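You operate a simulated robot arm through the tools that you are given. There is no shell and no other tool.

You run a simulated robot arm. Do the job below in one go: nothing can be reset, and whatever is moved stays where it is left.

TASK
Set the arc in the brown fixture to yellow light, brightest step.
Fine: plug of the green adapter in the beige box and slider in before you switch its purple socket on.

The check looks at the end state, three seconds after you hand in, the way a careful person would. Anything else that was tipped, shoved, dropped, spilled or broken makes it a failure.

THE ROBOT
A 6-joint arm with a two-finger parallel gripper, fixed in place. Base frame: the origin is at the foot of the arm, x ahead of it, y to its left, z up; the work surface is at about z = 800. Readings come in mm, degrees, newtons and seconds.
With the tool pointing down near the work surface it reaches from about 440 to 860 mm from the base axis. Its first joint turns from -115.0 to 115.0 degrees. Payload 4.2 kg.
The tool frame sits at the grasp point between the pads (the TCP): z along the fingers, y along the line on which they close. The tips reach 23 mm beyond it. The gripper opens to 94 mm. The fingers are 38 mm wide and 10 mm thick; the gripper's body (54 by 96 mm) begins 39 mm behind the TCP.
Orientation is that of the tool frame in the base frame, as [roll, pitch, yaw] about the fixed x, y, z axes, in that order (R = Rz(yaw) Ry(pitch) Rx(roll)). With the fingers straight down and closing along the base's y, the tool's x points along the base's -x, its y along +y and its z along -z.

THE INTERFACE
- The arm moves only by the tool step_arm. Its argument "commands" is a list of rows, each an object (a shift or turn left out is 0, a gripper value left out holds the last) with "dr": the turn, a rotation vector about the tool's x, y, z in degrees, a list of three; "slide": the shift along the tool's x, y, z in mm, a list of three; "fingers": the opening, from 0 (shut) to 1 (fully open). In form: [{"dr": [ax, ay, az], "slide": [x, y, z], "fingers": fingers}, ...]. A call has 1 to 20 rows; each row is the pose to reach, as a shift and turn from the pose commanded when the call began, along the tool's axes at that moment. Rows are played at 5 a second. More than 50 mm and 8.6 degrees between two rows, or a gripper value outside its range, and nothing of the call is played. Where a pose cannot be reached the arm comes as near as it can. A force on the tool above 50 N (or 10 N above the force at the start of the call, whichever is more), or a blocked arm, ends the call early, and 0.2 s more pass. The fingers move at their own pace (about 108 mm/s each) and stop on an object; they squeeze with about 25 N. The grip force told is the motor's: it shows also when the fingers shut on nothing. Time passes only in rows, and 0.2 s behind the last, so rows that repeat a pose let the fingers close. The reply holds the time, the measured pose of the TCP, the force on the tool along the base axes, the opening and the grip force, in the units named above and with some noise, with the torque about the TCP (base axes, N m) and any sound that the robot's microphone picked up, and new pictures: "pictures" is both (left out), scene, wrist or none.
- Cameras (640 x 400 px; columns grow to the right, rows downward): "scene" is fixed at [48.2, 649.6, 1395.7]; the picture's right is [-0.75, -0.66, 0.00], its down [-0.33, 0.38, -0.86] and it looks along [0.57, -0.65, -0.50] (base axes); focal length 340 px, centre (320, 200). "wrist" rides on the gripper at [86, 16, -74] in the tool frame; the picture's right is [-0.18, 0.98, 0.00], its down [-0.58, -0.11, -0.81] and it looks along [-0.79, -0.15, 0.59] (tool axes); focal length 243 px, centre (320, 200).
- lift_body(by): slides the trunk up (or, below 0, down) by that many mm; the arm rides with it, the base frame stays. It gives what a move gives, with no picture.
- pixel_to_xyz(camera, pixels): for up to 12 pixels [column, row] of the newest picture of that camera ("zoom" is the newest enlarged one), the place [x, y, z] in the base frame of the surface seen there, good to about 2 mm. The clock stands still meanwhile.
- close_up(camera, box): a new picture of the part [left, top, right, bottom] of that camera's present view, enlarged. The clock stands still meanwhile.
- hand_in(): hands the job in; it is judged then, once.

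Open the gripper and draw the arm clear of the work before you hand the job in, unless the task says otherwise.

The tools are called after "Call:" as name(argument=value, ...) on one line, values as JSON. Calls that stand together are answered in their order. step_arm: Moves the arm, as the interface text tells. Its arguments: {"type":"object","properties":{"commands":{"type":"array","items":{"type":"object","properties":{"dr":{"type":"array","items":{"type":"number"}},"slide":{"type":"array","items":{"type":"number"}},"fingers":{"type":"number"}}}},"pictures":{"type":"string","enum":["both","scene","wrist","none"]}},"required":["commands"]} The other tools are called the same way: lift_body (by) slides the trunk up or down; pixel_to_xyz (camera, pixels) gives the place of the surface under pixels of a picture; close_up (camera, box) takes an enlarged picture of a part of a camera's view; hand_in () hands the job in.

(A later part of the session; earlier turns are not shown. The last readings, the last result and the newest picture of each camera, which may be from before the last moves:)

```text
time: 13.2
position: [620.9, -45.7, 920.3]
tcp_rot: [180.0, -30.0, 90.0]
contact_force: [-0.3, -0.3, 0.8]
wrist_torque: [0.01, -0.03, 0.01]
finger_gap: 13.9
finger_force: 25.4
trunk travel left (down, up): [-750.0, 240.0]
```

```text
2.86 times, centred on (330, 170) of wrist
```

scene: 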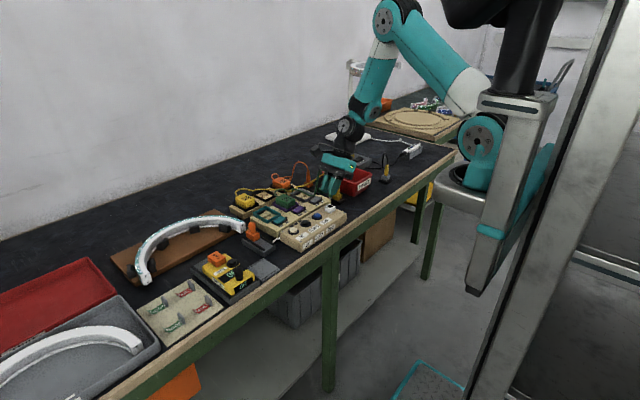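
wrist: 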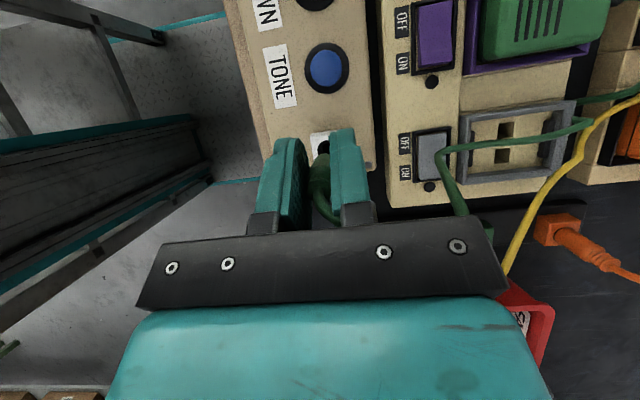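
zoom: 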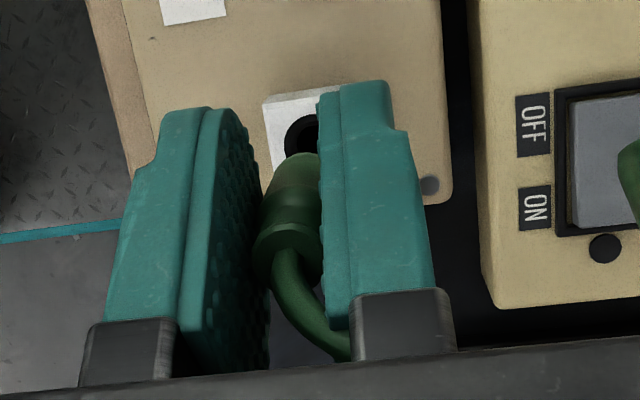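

The pin (zoom (282,228)) is right over the jack hole (281,290). I descend in small steps toward seating, about 32 mm.

Call:
step_arm(commands=[{"slide": [-4, 0, 6.93]}, {"slide": [-6, 0, 10.4]}, {"slide": [-8, 0, 13.86]}, {"slide": [-10, 0, 17.3]}, {"slide": [-12, 0, 20.8]}, {"slide": [-13.5, 0, 23.4]}, {"slide": [-15, 0, 26]}, {"slide": [-16, 0, 27.7]}])

Call:
close_up(camera="scene", box=[310, 170, 360, 220])

Call:
close_up(camera="wrist", box=[260, 100, 400, 240])

```text
time: 15.0
position: [620.5, -46.0, 888.6]
tcp_rot: [-179.9, -30.0, 90.1]
contact_force: [0.3, -0.1, 1.2]
wrist_torque: [0.01, -0.03, 0.0]
finger_gap: 13.9
finger_force: 24.5
trunk travel left (down, up): [-750.0, 240.0]
```

scene: 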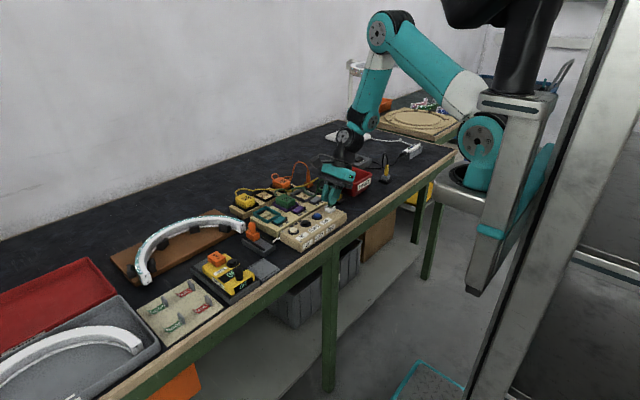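
wrist: 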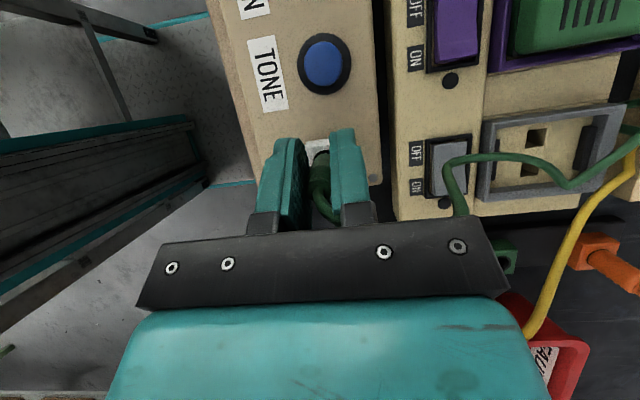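

```text
8.00 times, centred on (335, 195) of scene
```

zoom: 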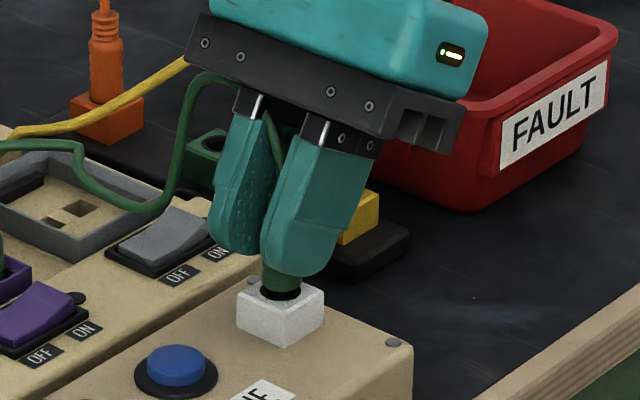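

```text
2.86 times, centred on (330, 170) of wrist
```

zoom: 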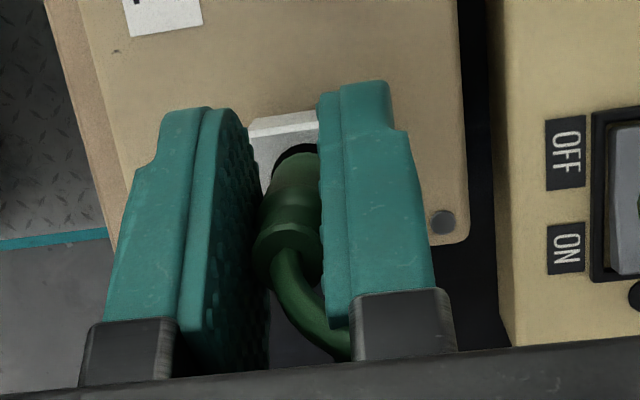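

The pin is inside with no force yet (TCP 888.6). I press on in 1 mm steps to feel the seat.

Call:
step_arm(commands=[{"slide": [-0.5, 0, 0.87]}, {"slide": [-1, 0, 1.73]}, {"slide": [-1.5, 0, 2.6]}, {"slide": [-1.5, 0, 2.6]}], pictures="none")

Call:
close_up(camera="scene", box=[310, 170, 360, 220])

```text
time: 16.0
position: [619.5, -43.7, 885.0]
tcp_rot: [-180.0, -30.2, 90.1]
contact_force: [-1.5, 3.3, 9.6]
wrist_torque: [-0.05, 0.04, -0.01]
finger_gap: 13.6
finger_force: 25.3
trunk travel left (down, up): [-750.0, 240.0]
```

```text
8.00 times, centred on (335, 195) of scene
```

zoom: 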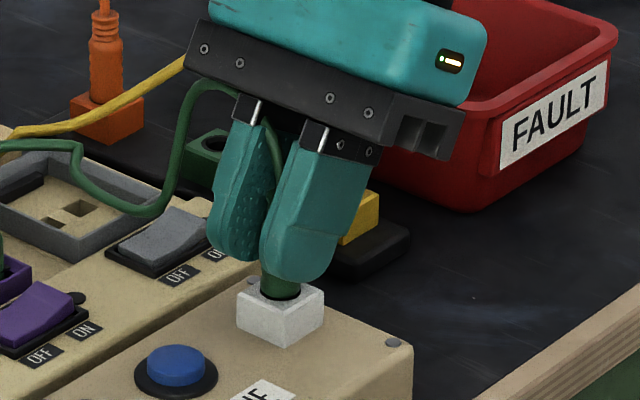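

Force rose to 9.6 N at 885, matching the expected seat height. I push 2 mm more to confirm it is a firm stop or to complete insertion.

Call:
step_arm(commands=[{"slide": [-0.5, 0, 0.87]}, {"slide": [-1, 0, 1.73]}, {"slide": [-1, 0, 1.73]}], pictures="none")

Call:
close_up(camera="scene", box=[310, 170, 360, 220])

```text
time: 16.8
position: [619.5, -44.2, 884.6]
tcp_rot: [179.9, -30.0, 90.1]
contact_force: [-2.8, 3.7, 18.4]
wrist_torque: [0.08, 0.06, -0.01]
finger_gap: 14.2
finger_force: 24.7
trunk travel left (down, up): [-750.0, 240.0]
```

```text
8.00 times, centred on (335, 195) of scene
```

zoom: 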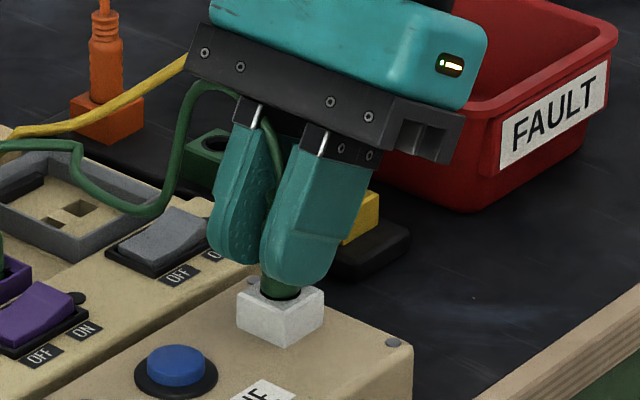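

Force doubled with no further motion: a firm stop at the seat height. I relax 2.5 mm, then open the fingers.

Call:
step_arm(commands=[{"slide": [1.25, 0, -2.2]}, {"slide": [1.25, 0, -2.2], "fingers": 0.2}, {"slide": [1.25, 0, -2.2], "fingers": 0.34}, {"slide": [1.25, 0, -2.2], "fingers": 0.34}, {"slide": [1.25, 0, -2.2], "fingers": 0.34}])

Call:
close_up(camera="scene", box=[310, 170, 360, 220])

Call:
close_up(camera="wrist", box=[240, 80, 480, 260])

```text
time: 18.0
position: [620.2, -45.3, 885.0]
tcp_rot: [-180.0, -30.0, 90.1]
contact_force: [0.9, -0.2, 0.5]
wrist_torque: [-0.01, 0.0, 0.0]
finger_gap: 32.0
finger_force: 0.1
trunk travel left (down, up): [-750.0, 240.0]
```

scene: 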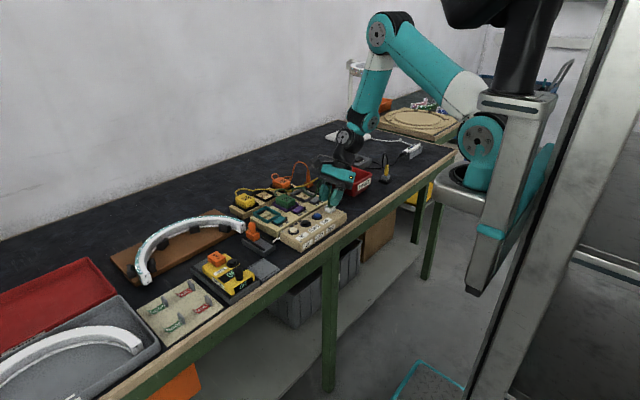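
wrist: 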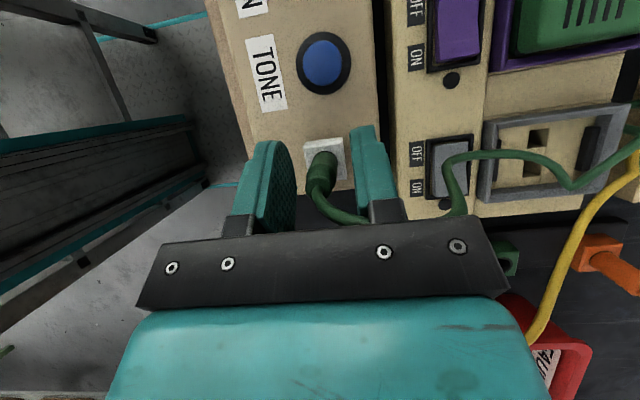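

```text
8.00 times, centred on (335, 195) of scene
```

zoom: 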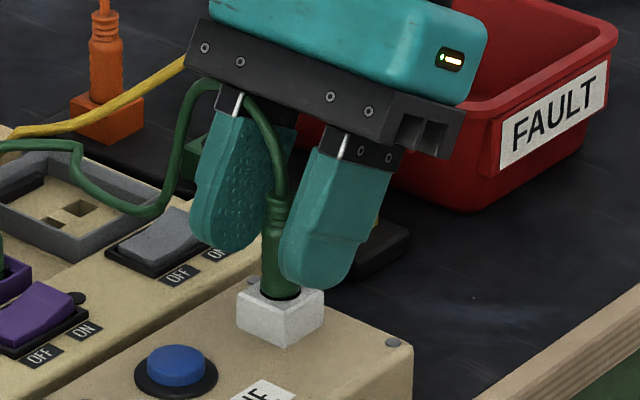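

```text
2.22 times, centred on (360, 170) of wrist
```

zoom: 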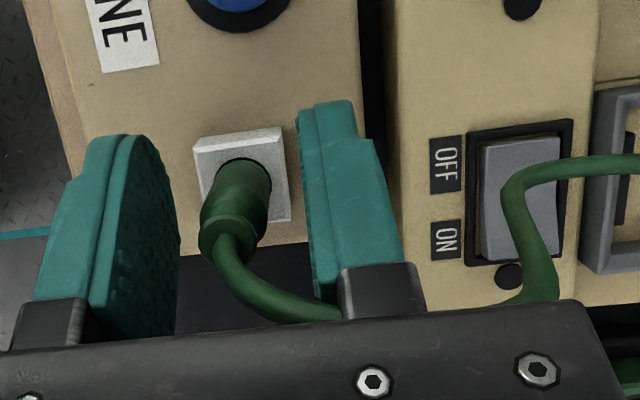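

The plug stays seated upright in the jack (wrist zoom (240,185)). The cord seems to pass behind the +x finger, so I measure cord points before retreating.

Call:
pixel_to_xyz(camera="wrist", pixels=[[322, 160], [315, 190], [325, 205], [340, 215], [360, 222], [452, 210], [463, 200], [447, 175], [450, 160], [500, 155], [565, 186], [600, 170]])

Call:
close_up(camera="scene", box=[310, 170, 360, 220])

Call:
pixel_to_xyz(camera="zoom", pixels=[[278, 205], [278, 170], [268, 130], [250, 102], [240, 94], [215, 82], [195, 85], [180, 120], [170, 170], [150, 208], [100, 190], [70, 145]])

```text
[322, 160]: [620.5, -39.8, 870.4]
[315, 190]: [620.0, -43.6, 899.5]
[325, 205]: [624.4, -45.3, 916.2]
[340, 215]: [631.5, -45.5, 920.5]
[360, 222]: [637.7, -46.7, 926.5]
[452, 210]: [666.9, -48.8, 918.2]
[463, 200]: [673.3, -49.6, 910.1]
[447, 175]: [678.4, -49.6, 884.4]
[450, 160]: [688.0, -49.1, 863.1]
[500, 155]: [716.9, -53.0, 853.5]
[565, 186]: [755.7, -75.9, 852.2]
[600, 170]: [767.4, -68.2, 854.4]
```

```text
8.00 times, centred on (335, 195) of scene
```

zoom: 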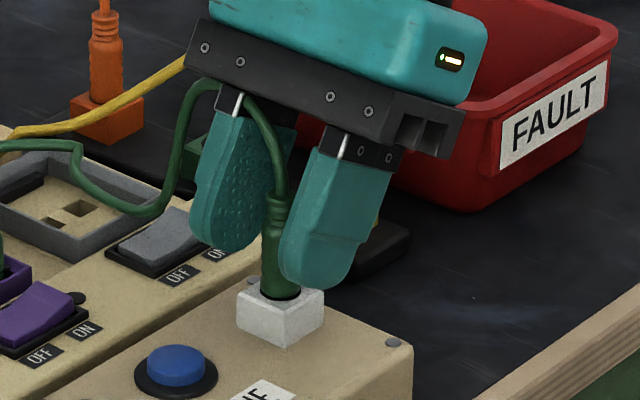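

```text
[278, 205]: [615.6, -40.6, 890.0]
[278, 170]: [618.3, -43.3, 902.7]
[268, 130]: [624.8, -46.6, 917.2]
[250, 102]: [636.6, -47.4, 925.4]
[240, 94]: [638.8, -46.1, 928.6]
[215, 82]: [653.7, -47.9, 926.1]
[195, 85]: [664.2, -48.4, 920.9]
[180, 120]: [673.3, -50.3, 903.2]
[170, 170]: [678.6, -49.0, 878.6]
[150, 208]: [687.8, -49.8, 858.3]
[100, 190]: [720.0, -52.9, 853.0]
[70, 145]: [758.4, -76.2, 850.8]
```

The cord arches at y≈−47 along the outer (+y) edge of the finger, so sliding straight back along the tool axis leaves it free. I retreat 110 mm that way.

Call:
step_arm(commands=[{"slide": [-1, 0, -12]}, {"slide": [-2, 0, -25]}, {"slide": [-3, 0, -40]}, {"slide": [-4, 0, -65]}, {"slide": [-4, 0, -90]}, {"slide": [-4, 0, -115]}, {"slide": [-4, 0, -115]}])

Call:
close_up(camera="scene", box=[260, 150, 370, 240])

Call:
close_up(camera="wrist", box=[200, 0, 640, 250])

```text
time: 19.6
position: [621.1, -104.9, 984.3]
tcp_rot: [180.0, -30.1, 90.0]
contact_force: [0.7, 0.7, -0.3]
wrist_torque: [0.02, 0.0, -0.02]
finger_gap: 31.7
finger_force: 0.0
trunk travel left (down, up): [-750.0, 240.0]
```

scene: 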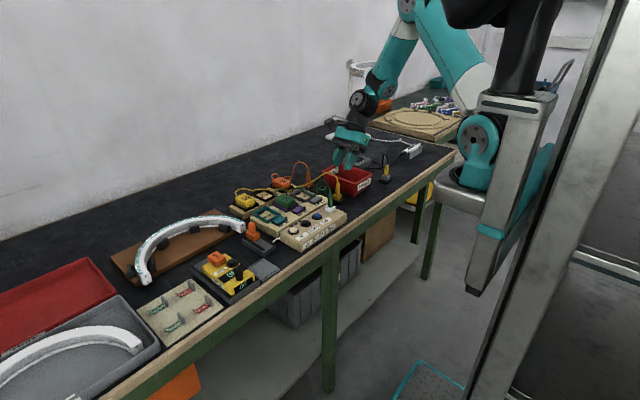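
wrist: 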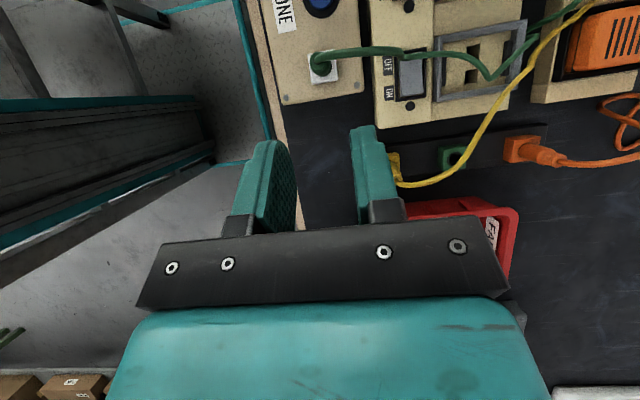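

```text
4.44 times, centred on (315, 195) of scene
```

zoom: 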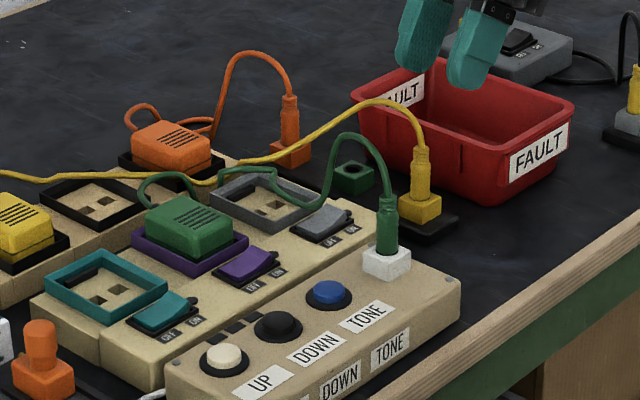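

```text
1.45 times, centred on (420, 125) of wrist
```

zoom: 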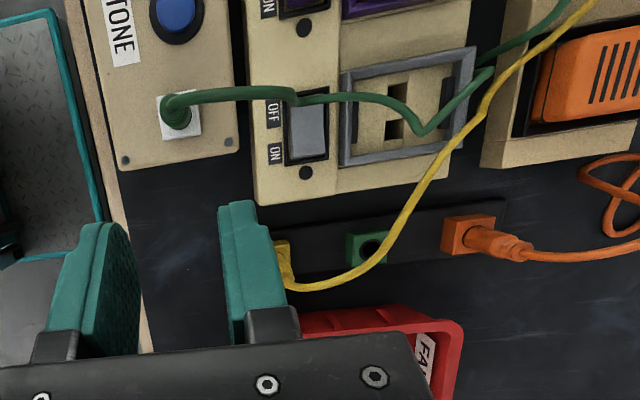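

The plug sits in the jack just as it sat in its holder (about 40 mm standing above the block). Next the slider: I straighten the tool and lift to a safe height.

Call:
step_arm(commands=[{"dr": [0, -6, 0], "slide": [6, 0, -10.4], "fingers": 0.34}, {"dr": [0, -12, 0], "slide": [12, 0, -20.8]}, {"dr": [0, -18, 0], "slide": [18, 0, -31.2]}, {"dr": [0, -24, 0], "slide": [24, 0, -41.6]}, {"dr": [0, -30, 0], "slide": [30, 0, -52]}, {"dr": [0, -30, 0], "slide": [30, 0, -52]}], pictures="none")

```text
time: 21.0
position: [619.6, -106.0, 1043.3]
tcp_rot: [180.0, 0.0, 90.0]
contact_force: [-0.2, 0.5, -0.3]
wrist_torque: [-0.01, 0.02, -0.03]
finger_gap: 32.0
finger_force: 0.1
trunk travel left (down, up): [-750.0, 240.0]
```

Now I travel toward the slider, to about (690, 250, 1010), staying high, so the wrist camera can see it.

Call:
step_arm(commands=[{"slide": [45, 9, 4]}, {"slide": [90, 18, 8]}, {"slide": [135, 27, 12]}, {"slide": [180, 36, 16]}, {"slide": [225, 45, 20]}, {"slide": [270, 54, 24]}, {"slide": [315, 63, 28]}, {"slide": [356, 70, 33]}, {"slide": [356, 70, 33]}])

Call:
close_up(camera="wrist", box=[200, 0, 500, 200])

Call:
close_up(camera="scene", box=[220, 205, 300, 260])

```text
time: 23.0
position: [689.7, 249.0, 1008.5]
tcp_rot: [180.0, 0.0, 90.0]
contact_force: [0.3, 0.1, 0.1]
wrist_torque: [0.01, -0.01, -0.02]
finger_gap: 32.3
finger_force: 0.0
trunk travel left (down, up): [-750.0, 240.0]
```

scene: 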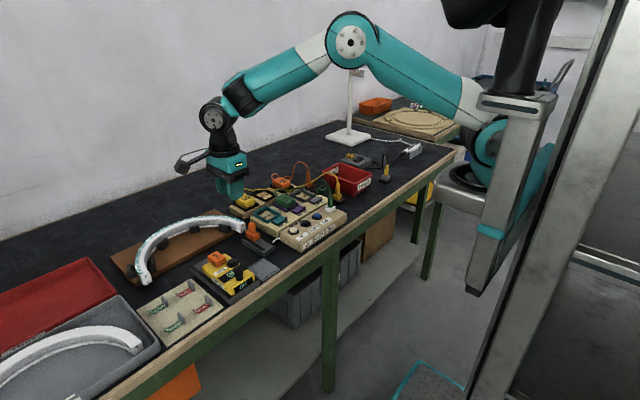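
wrist: 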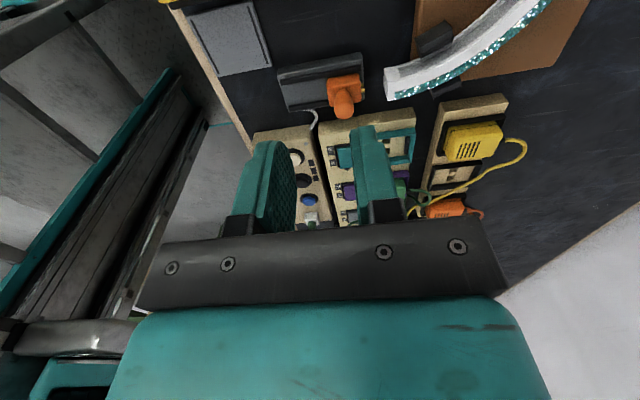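

```text
2.00 times, centred on (350, 100) of wrist
```

zoom: 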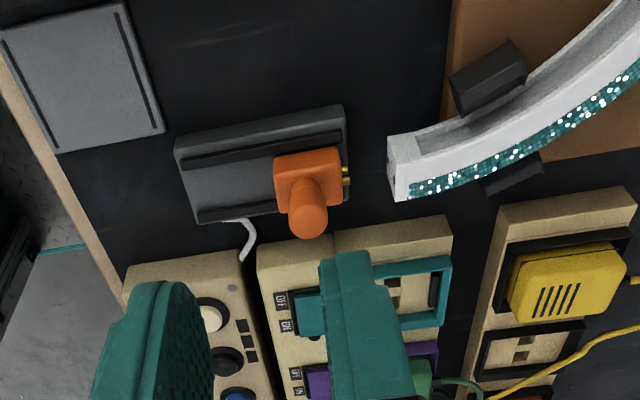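

```text
7.27 times, centred on (260, 232) of scene
```

zoom: 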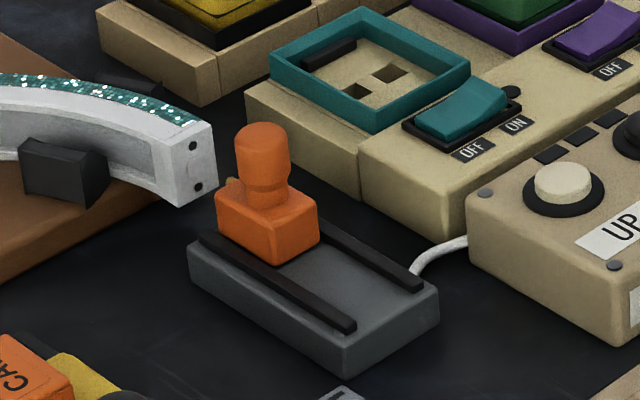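

The wrist zoom shows the slider carriage with two brass pins at (345,177) facing the arc's end face at (392,170). I measure the carriage, pins, base and arc end.

Call:
close_up(camera="wrist", box=[270, 40, 420, 140])

Call:
pixel_to_xyz(camera="wrist", pixels=[[340, 80], [364, 78], [361, 92], [338, 92], [350, 108], [346, 112], [373, 87], [395, 90], [398, 70], [388, 85], [370, 60], [290, 75]])

```text
4.00 times, centred on (345, 90) of wrist
```

zoom: 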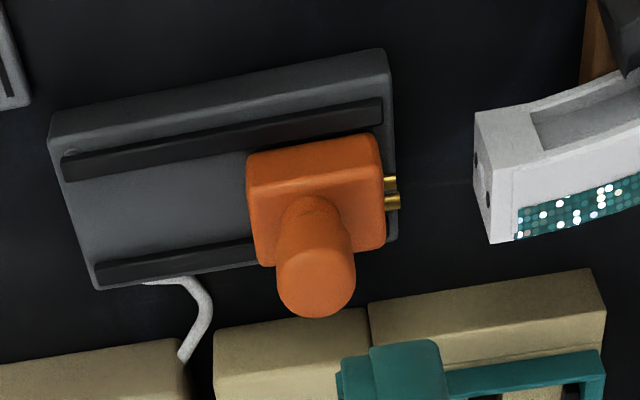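

```text
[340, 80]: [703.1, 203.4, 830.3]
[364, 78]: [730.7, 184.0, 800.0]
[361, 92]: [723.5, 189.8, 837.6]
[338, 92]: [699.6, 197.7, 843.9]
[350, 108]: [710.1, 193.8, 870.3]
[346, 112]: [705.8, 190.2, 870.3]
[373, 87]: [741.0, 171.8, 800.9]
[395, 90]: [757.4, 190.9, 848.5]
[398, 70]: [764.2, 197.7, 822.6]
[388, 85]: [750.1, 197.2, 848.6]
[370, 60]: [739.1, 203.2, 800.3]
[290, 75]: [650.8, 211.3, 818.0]
```

Call:
pixel_to_xyz(camera="zoom", pixels=[[60, 120], [98, 280], [388, 70], [395, 235], [70, 165], [375, 105], [250, 165], [375, 150], [385, 240], [392, 183], [395, 202], [300, 290]])

Call:
pixel_to_xyz(camera="zoom", pixels=[[480, 120], [492, 238], [476, 160], [487, 200], [510, 180], [515, 235], [258, 240], [335, 290], [285, 270], [316, 200], [240, 245], [180, 150]])

```text
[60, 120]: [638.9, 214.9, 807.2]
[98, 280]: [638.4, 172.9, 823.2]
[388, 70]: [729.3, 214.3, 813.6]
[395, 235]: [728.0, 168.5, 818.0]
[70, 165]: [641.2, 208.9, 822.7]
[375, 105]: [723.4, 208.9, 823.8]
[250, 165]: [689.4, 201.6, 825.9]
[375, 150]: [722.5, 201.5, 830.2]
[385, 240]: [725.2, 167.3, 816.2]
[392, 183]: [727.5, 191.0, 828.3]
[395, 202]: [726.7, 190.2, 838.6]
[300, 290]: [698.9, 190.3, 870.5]
```

```text
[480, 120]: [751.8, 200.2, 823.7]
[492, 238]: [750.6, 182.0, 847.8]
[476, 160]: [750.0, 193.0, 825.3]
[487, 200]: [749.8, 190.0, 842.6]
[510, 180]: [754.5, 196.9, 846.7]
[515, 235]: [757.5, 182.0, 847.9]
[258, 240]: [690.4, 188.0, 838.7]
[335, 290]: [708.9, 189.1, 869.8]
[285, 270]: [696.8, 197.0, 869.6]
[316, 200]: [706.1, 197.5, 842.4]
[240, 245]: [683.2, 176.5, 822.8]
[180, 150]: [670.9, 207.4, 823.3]
```

The carriage front is at x≈724 with pin tips at ≈729; the arc face is at x≈750, so it must go about 26 mm toward +x. I'll push the knob (x≈704±9, y≈191, z 843–870) from its −x side with closed fingers; first I position above and behind it.

Call:
step_arm(commands=[{"slide": [-20, -6, 26], "fingers": 0.0}, {"slide": [-40, -12, 52]}, {"slide": [-58, -19.7, 78]}, {"slide": [-58, -19.7, 78]}, {"slide": [-58, -19.7, 78]}])

Call:
close_up(camera="scene", box=[200, 170, 300, 260])

```text
time: 24.2
position: [669.8, 192.8, 932.4]
tcp_rot: [180.0, 0.0, 90.1]
contact_force: [0.2, 0.2, 0.4]
wrist_torque: [0.0, -0.02, 0.0]
finger_gap: 0.2
finger_force: 24.8
trunk travel left (down, up): [-750.0, 240.0]
```

scene: 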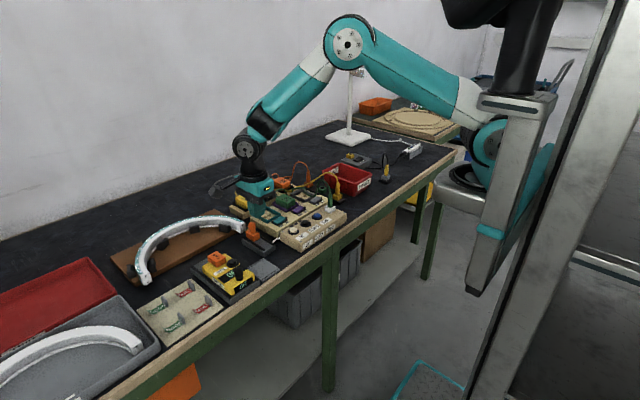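
wrist: 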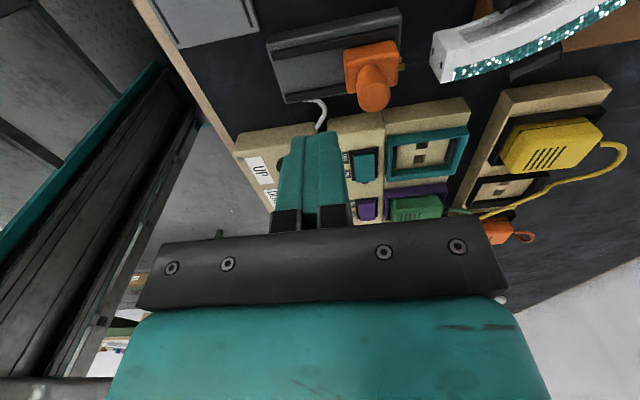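

```text
4.44 times, centred on (250, 215) of scene
```

zoom: 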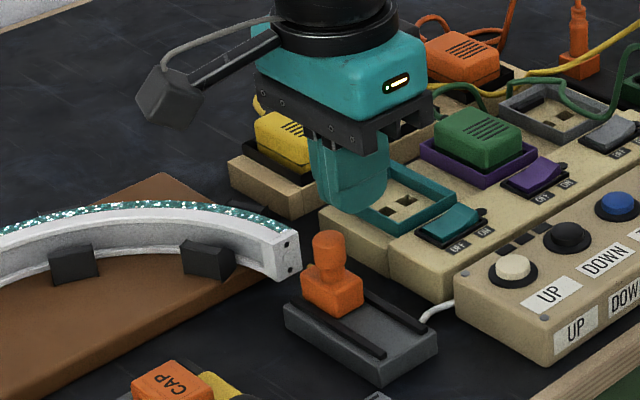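

Closed fingers are behind the knob with ~15 mm clearance in x. I lower to TCP z≈871 (tips ≈848, just above the carriage top 843).

Call:
step_arm(commands=[{"slide": [0, 0, 20]}, {"slide": [0, 0, 40]}, {"slide": [0, 0, 61]}, {"slide": [0, 0, 61]}])

Call:
close_up(camera="scene", box=[220, 205, 300, 260])

Call:
close_up(camera="wrist", box=[240, 0, 480, 240])

```text
time: 25.2
position: [670.5, 191.7, 871.6]
tcp_rot: [-179.9, -0.1, 90.0]
contact_force: [-0.5, -0.2, -0.5]
wrist_torque: [0.01, 0.03, 0.04]
finger_gap: 0.0
finger_force: 25.1
trunk travel left (down, up): [-750.0, 240.0]
```

scene: 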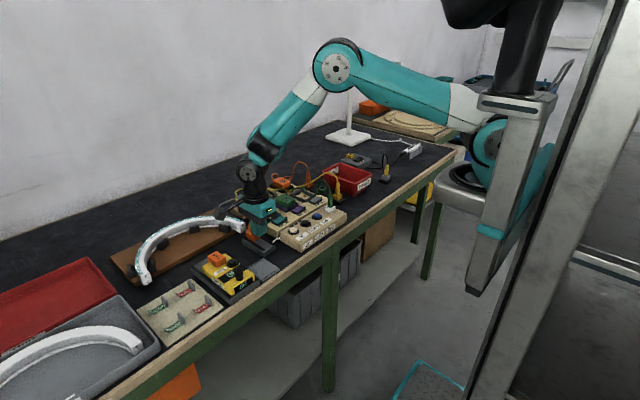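
wrist: 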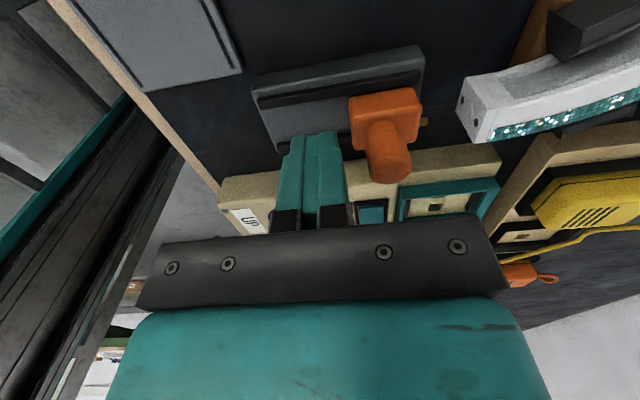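

```text
7.27 times, centred on (260, 232) of scene
```

zoom: 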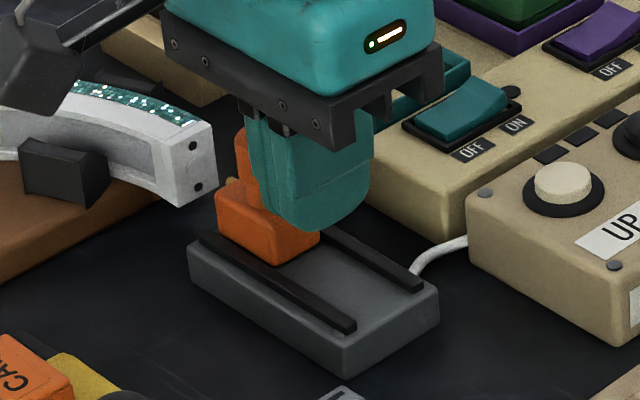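

```text
1.67 times, centred on (360, 120) of wrist
```

zoom: 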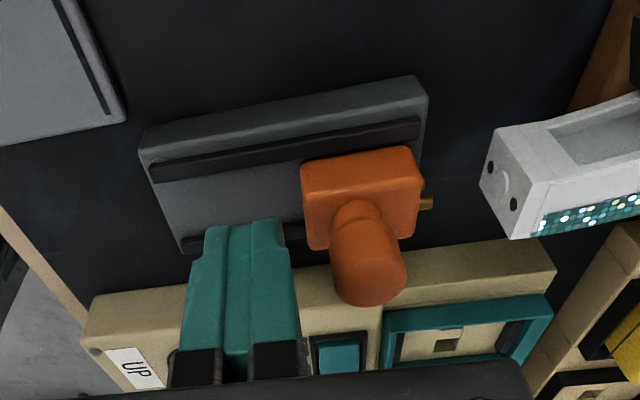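

The fingers are beside the knob at (345,265) zoom. I push in +x (tool y) in small steps, watching force, first about 24 mm (≈10 mm of slider travel).

Call:
step_arm(commands=[{"slide": [0, 6, 0]}, {"slide": [0, 11, 0]}, {"slide": [0, 14, 0]}, {"slide": [0, 17, 0]}, {"slide": [0, 20, 0]}, {"slide": [0, 23, 0]}, {"slide": [0, 23, 0]}])

Call:
close_up(camera="wrist", box=[240, 0, 480, 240])

```text
time: 26.8
position: [693.4, 192.4, 871.1]
tcp_rot: [-179.9, 0.0, 90.0]
contact_force: [-0.2, 0.0, 0.3]
wrist_torque: [0.02, -0.03, 0.02]
finger_gap: 0.3
finger_force: 24.6
trunk travel left (down, up): [-750.0, 240.0]
```

scene: 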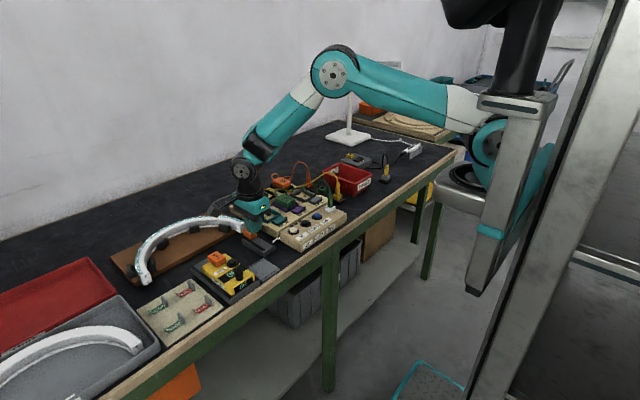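
wrist: 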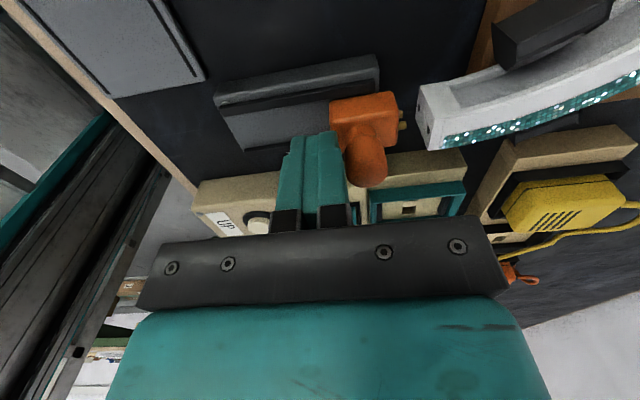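

```text
1.67 times, centred on (360, 120) of wrist
```

zoom: 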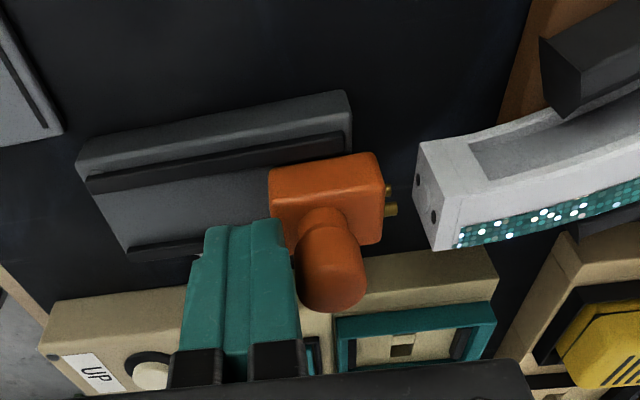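

The carriage is sliding freely and overhangs the base; pins are about 10 mm from the arc holes. I push another ~13 mm in 2 mm steps.

Call:
step_arm(commands=[{"slide": [0, 3, 0]}, {"slide": [0, 5, 0]}, {"slide": [0, 7, 0]}, {"slide": [0, 9, 0]}, {"slide": [0, 11, 0]}, {"slide": [0, 13, 0]}, {"slide": [0, 13, 0]}])

Call:
close_up(camera="wrist", box=[240, 0, 480, 240])

Call:
close_up(camera="scene", box=[220, 205, 300, 260])

```text
time: 28.4
position: [704.5, 192.6, 870.4]
tcp_rot: [-179.8, 0.1, 90.2]
contact_force: [-20.9, -3.3, 7.4]
wrist_torque: [-0.01, -0.05, -0.07]
finger_gap: 0.1
finger_force: 24.8
trunk travel left (down, up): [-750.0, 240.0]
```

scene: 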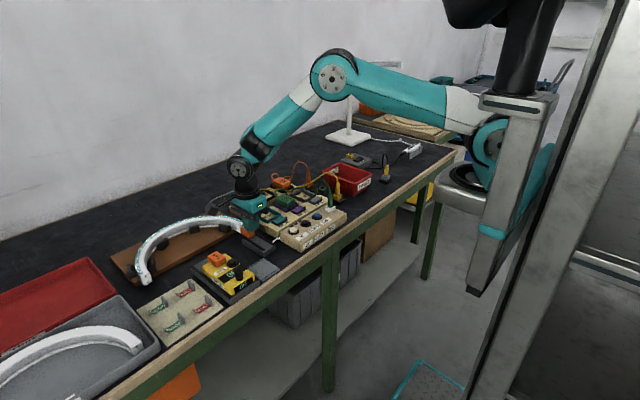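
wrist: 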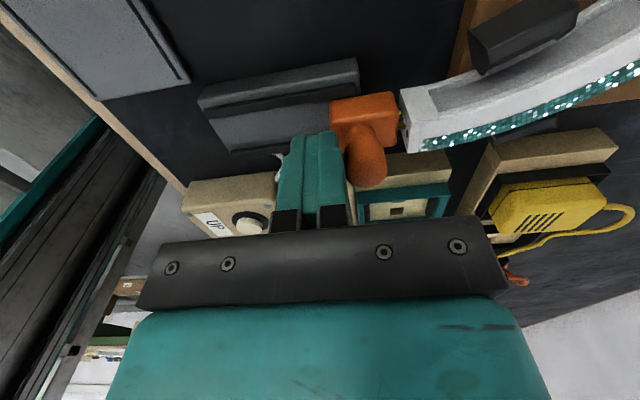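

```text
1.67 times, centred on (360, 120) of wrist
```

zoom: 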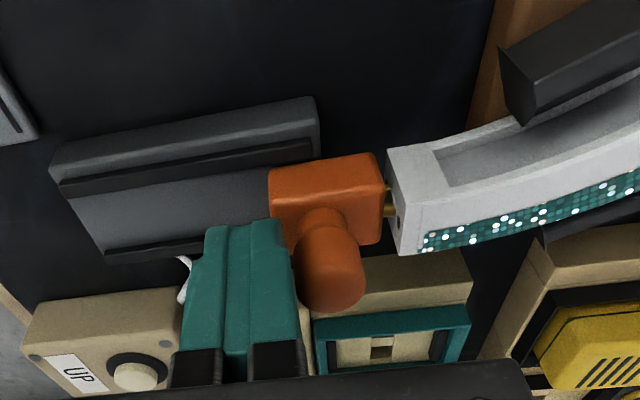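

```text
7.27 times, centred on (260, 232) of scene
```

zoom: 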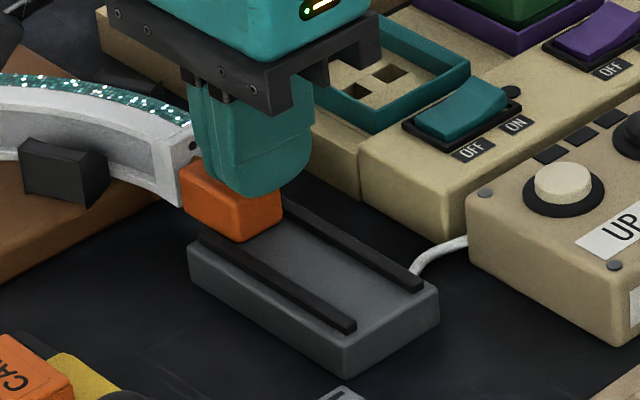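

Force −20.9 N: the pins have reached the arc end (zoom (393,200)). Before pushing more I check positions of the arc end, pins and carriage to see whether anything moved.

Call:
pixel_to_xyz(camera="wrist", pixels=[[403, 92], [410, 148], [425, 90], [412, 140], [395, 118], [393, 126], [382, 100], [378, 140], [332, 105], [358, 62], [375, 175], [450, 140]])

Call:
close_up(camera="wrist", box=[350, 80, 440, 160])

```text
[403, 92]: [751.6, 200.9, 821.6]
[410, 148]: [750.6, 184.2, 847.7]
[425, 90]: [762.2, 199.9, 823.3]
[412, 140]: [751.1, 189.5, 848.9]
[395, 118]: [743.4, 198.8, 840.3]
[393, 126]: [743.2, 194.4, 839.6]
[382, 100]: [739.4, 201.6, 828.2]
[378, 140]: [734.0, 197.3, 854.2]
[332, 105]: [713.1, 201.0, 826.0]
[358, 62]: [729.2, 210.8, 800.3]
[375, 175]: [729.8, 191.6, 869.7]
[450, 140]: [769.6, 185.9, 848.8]
```

```text
5.00 times, centred on (395, 120) of wrist
```

zoom: 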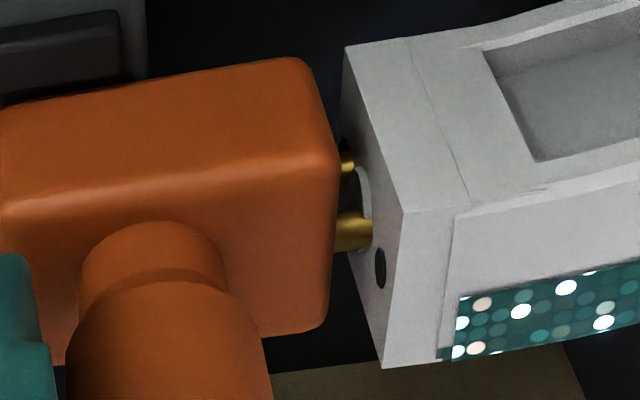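

The arc end has not moved (still x≈750–751), and the pin tips press against the contact between the two screw holes. The resistance is firm (stopped at 704.5 with 2.5 mm of command lag), so I back off in −x and look at whether the slider stays.

Call:
step_arm(commands=[{"slide": [0, -3, 0]}, {"slide": [0, -10, 0]}, {"slide": [0, -22, 0]}, {"slide": [0, -30, -30]}, {"slide": [0, -30, -75]}, {"slide": [0, -30, -75]}])

Call:
close_up(camera="wrist", box=[320, 20, 480, 140])

Call:
close_up(camera="scene", box=[220, 205, 300, 260])

```text
time: 29.8
position: [677.6, 192.4, 945.6]
tcp_rot: [-179.9, 0.0, 90.0]
contact_force: [-0.8, 0.6, 0.6]
wrist_torque: [0.03, 0.0, 0.0]
finger_gap: 0.1
finger_force: 25.3
trunk travel left (down, up): [-750.0, 240.0]
```

scene: 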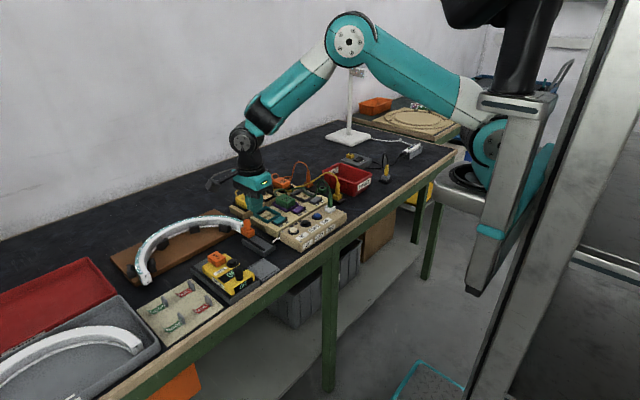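
wrist: 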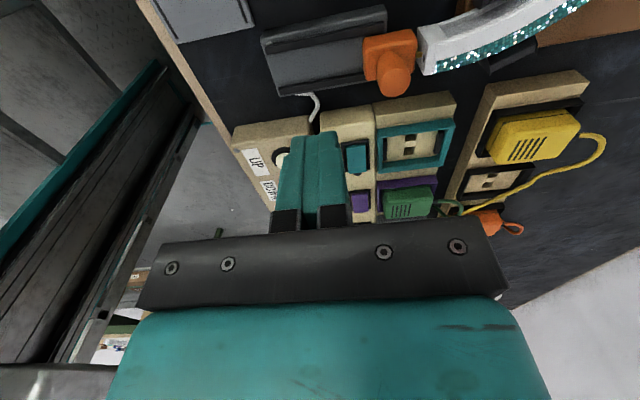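

```text
3.33 times, centred on (400, 80) of wrist
```

zoom: 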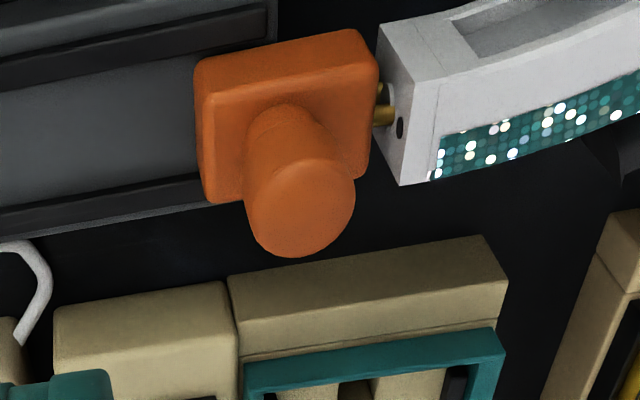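

```text
7.27 times, centred on (260, 232) of scene
```

zoom: 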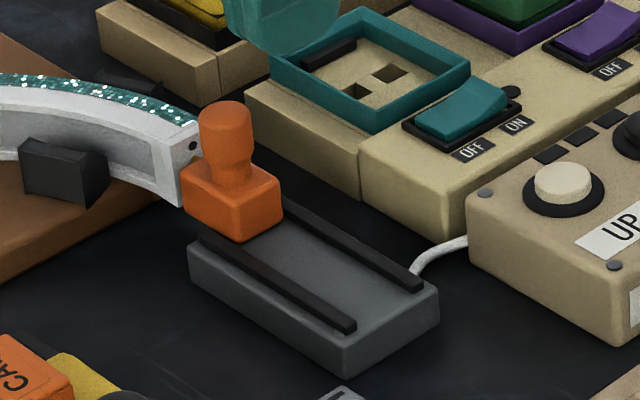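

The slider stays against the arc with both pins touching. Now to the purple switch: I move above near (690, 60) at height to get an accurate look.

Call:
step_arm(commands=[{"slide": [-33, 3, -5]}, {"slide": [-66, 6, -10]}, {"slide": [-99, 9, -15]}, {"slide": [-132, 12, -20]}, {"slide": [-132, 12, -20]}])

Call:
close_up(camera="wrist", box=[220, 0, 480, 180])

```text
time: 31.0
position: [688.9, 60.2, 967.2]
tcp_rot: [180.0, -0.1, 90.1]
contact_force: [0.2, 0.1, -0.5]
wrist_torque: [-0.01, 0.03, 0.01]
finger_gap: 0.3
finger_force: 24.5
trunk travel left (down, up): [-750.0, 240.0]
```

scene: 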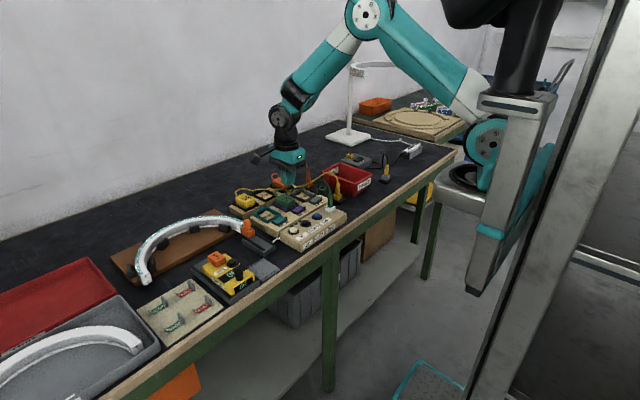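
wrist: 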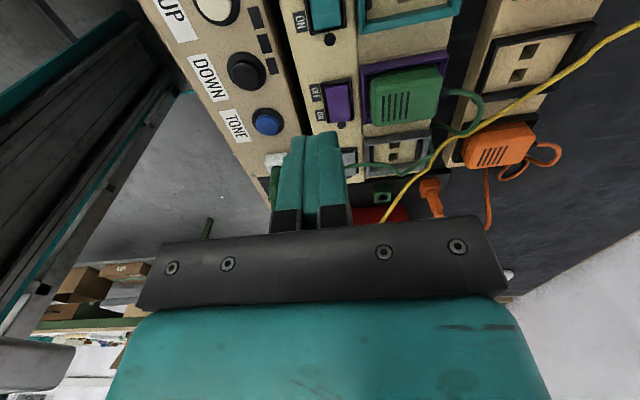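

```text
2.22 times, centred on (350, 90) of wrist
```

zoom: 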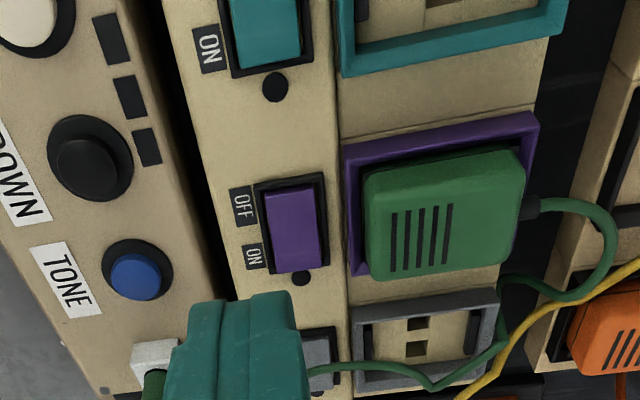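

Call:
pixel_to_xyz(camera="zoom", pixels=[[270, 195], [310, 190], [275, 265], [320, 262], [294, 225], [297, 255], [290, 195], [260, 185], [330, 265], [365, 250], [345, 200], [302, 278]])

Call:
pixel_to_xyz(camera="zoom", pixels=[[135, 277], [85, 170], [25, 15], [110, 245], [160, 270], [135, 300], [120, 145], [440, 205], [375, 170], [380, 265], [520, 235], [250, 215]])

```text
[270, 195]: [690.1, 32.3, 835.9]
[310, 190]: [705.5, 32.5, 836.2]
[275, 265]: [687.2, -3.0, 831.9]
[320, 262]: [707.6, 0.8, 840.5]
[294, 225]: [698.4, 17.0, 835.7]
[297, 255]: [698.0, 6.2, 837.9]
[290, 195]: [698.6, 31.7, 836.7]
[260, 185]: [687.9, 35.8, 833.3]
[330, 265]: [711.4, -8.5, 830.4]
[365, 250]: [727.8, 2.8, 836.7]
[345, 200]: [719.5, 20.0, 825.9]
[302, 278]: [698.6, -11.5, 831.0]
```

```text
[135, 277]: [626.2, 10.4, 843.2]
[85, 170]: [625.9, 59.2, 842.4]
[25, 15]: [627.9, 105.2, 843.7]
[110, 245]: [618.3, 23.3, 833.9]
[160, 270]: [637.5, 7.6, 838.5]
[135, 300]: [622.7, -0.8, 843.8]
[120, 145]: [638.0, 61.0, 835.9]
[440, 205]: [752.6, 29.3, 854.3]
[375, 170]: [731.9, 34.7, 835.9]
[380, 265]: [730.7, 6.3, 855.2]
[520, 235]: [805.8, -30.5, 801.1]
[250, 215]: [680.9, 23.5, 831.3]
```

Purple rocker: x 689–708, y 0–34, ON end (y≈1) raised at z≈840.5, OFF end low, so it is off. I position the closed tips over the ON end at (698, 2) and lower to just above it.

Call:
step_arm(commands=[{"slide": [-29, 4.5, 20]}, {"slide": [-58, 9.3, 40]}, {"slide": [-58, 9.3, 70]}, {"slide": [-58, 9.3, 94]}, {"slide": [-58, 9.3, 94]}])

Call:
close_up(camera="wrist", box=[220, 40, 460, 220])

Call:
close_up(camera="scene", box=[260, 170, 350, 240])

```text
time: 32.2
position: [697.7, 1.3, 872.2]
tcp_rot: [180.0, 0.0, 90.1]
contact_force: [-1.2, 0.2, -0.2]
wrist_torque: [0.0, 0.02, 0.01]
finger_gap: 0.1
finger_force: 24.7
trunk travel left (down, up): [-750.0, 240.0]
```

scene: 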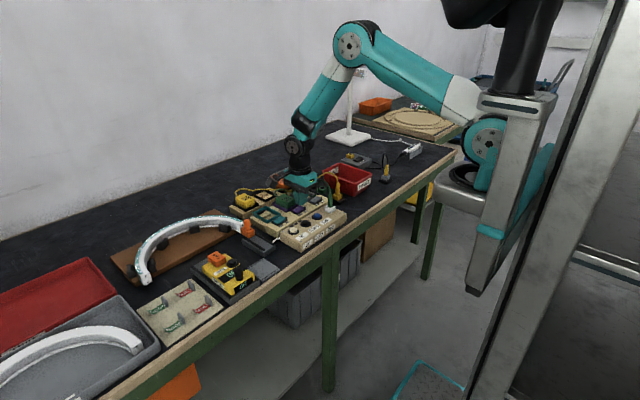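
wrist: 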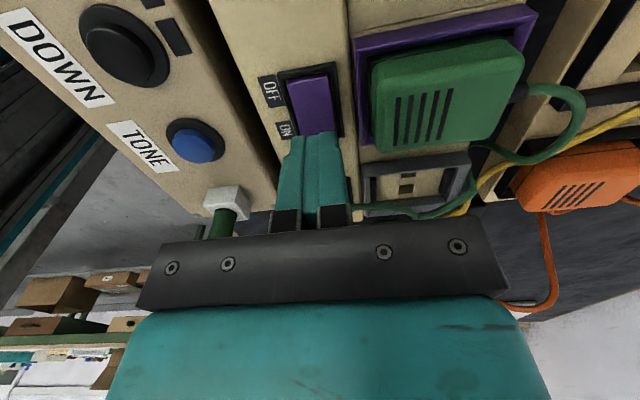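

```text
2.22 times, centred on (340, 130) of wrist
```

zoom: 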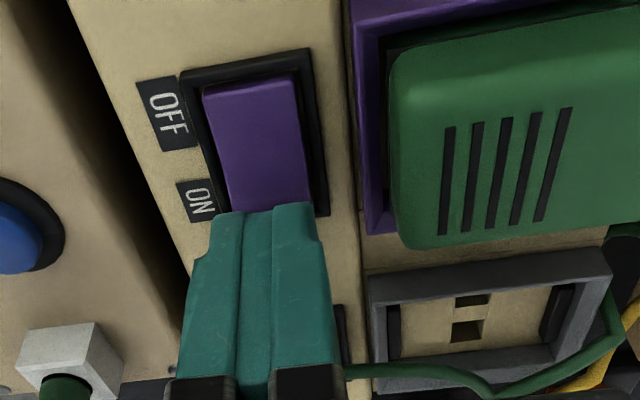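

```text
5.71 times, centred on (305, 205) of scene
```

zoom: 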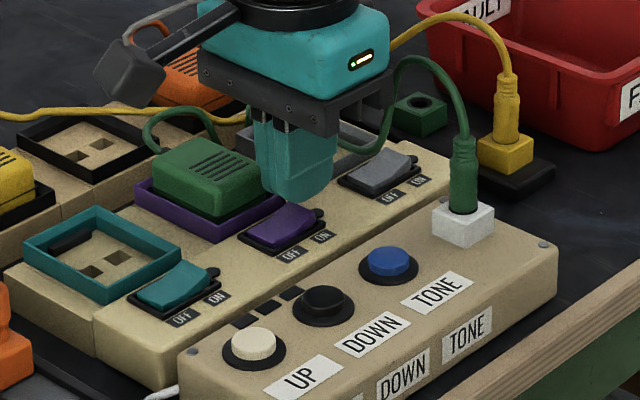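

Tips hover right above the ON end. I press down in 1–2 mm steps to about 13 mm, then come back up.

Call:
step_arm(commands=[{"slide": [0, 0, 6]}, {"slide": [0, 0, 8]}, {"slide": [0, 0, 10]}, {"slide": [0, 0, 11]}, {"slide": [0, 0, 12]}, {"slide": [0, 0, 13]}], pictures="none")

Call:
close_up(camera="scene", box=[260, 170, 350, 240])

```text
time: 33.6
position: [698.2, 2.8, 861.0]
tcp_rot: [179.9, 0.0, 89.9]
contact_force: [-4.9, -2.4, 21.3]
wrist_torque: [0.26, 0.18, -0.03]
finger_gap: 0.1
finger_force: 25.0
trunk travel left (down, up): [-750.0, 240.0]
```

```text
5.71 times, centred on (305, 205) of scene
```

zoom: 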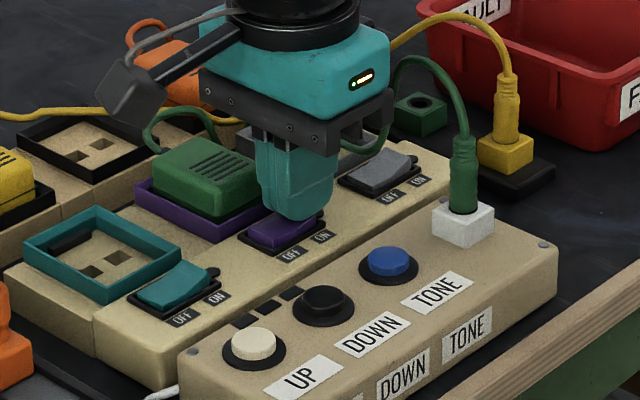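

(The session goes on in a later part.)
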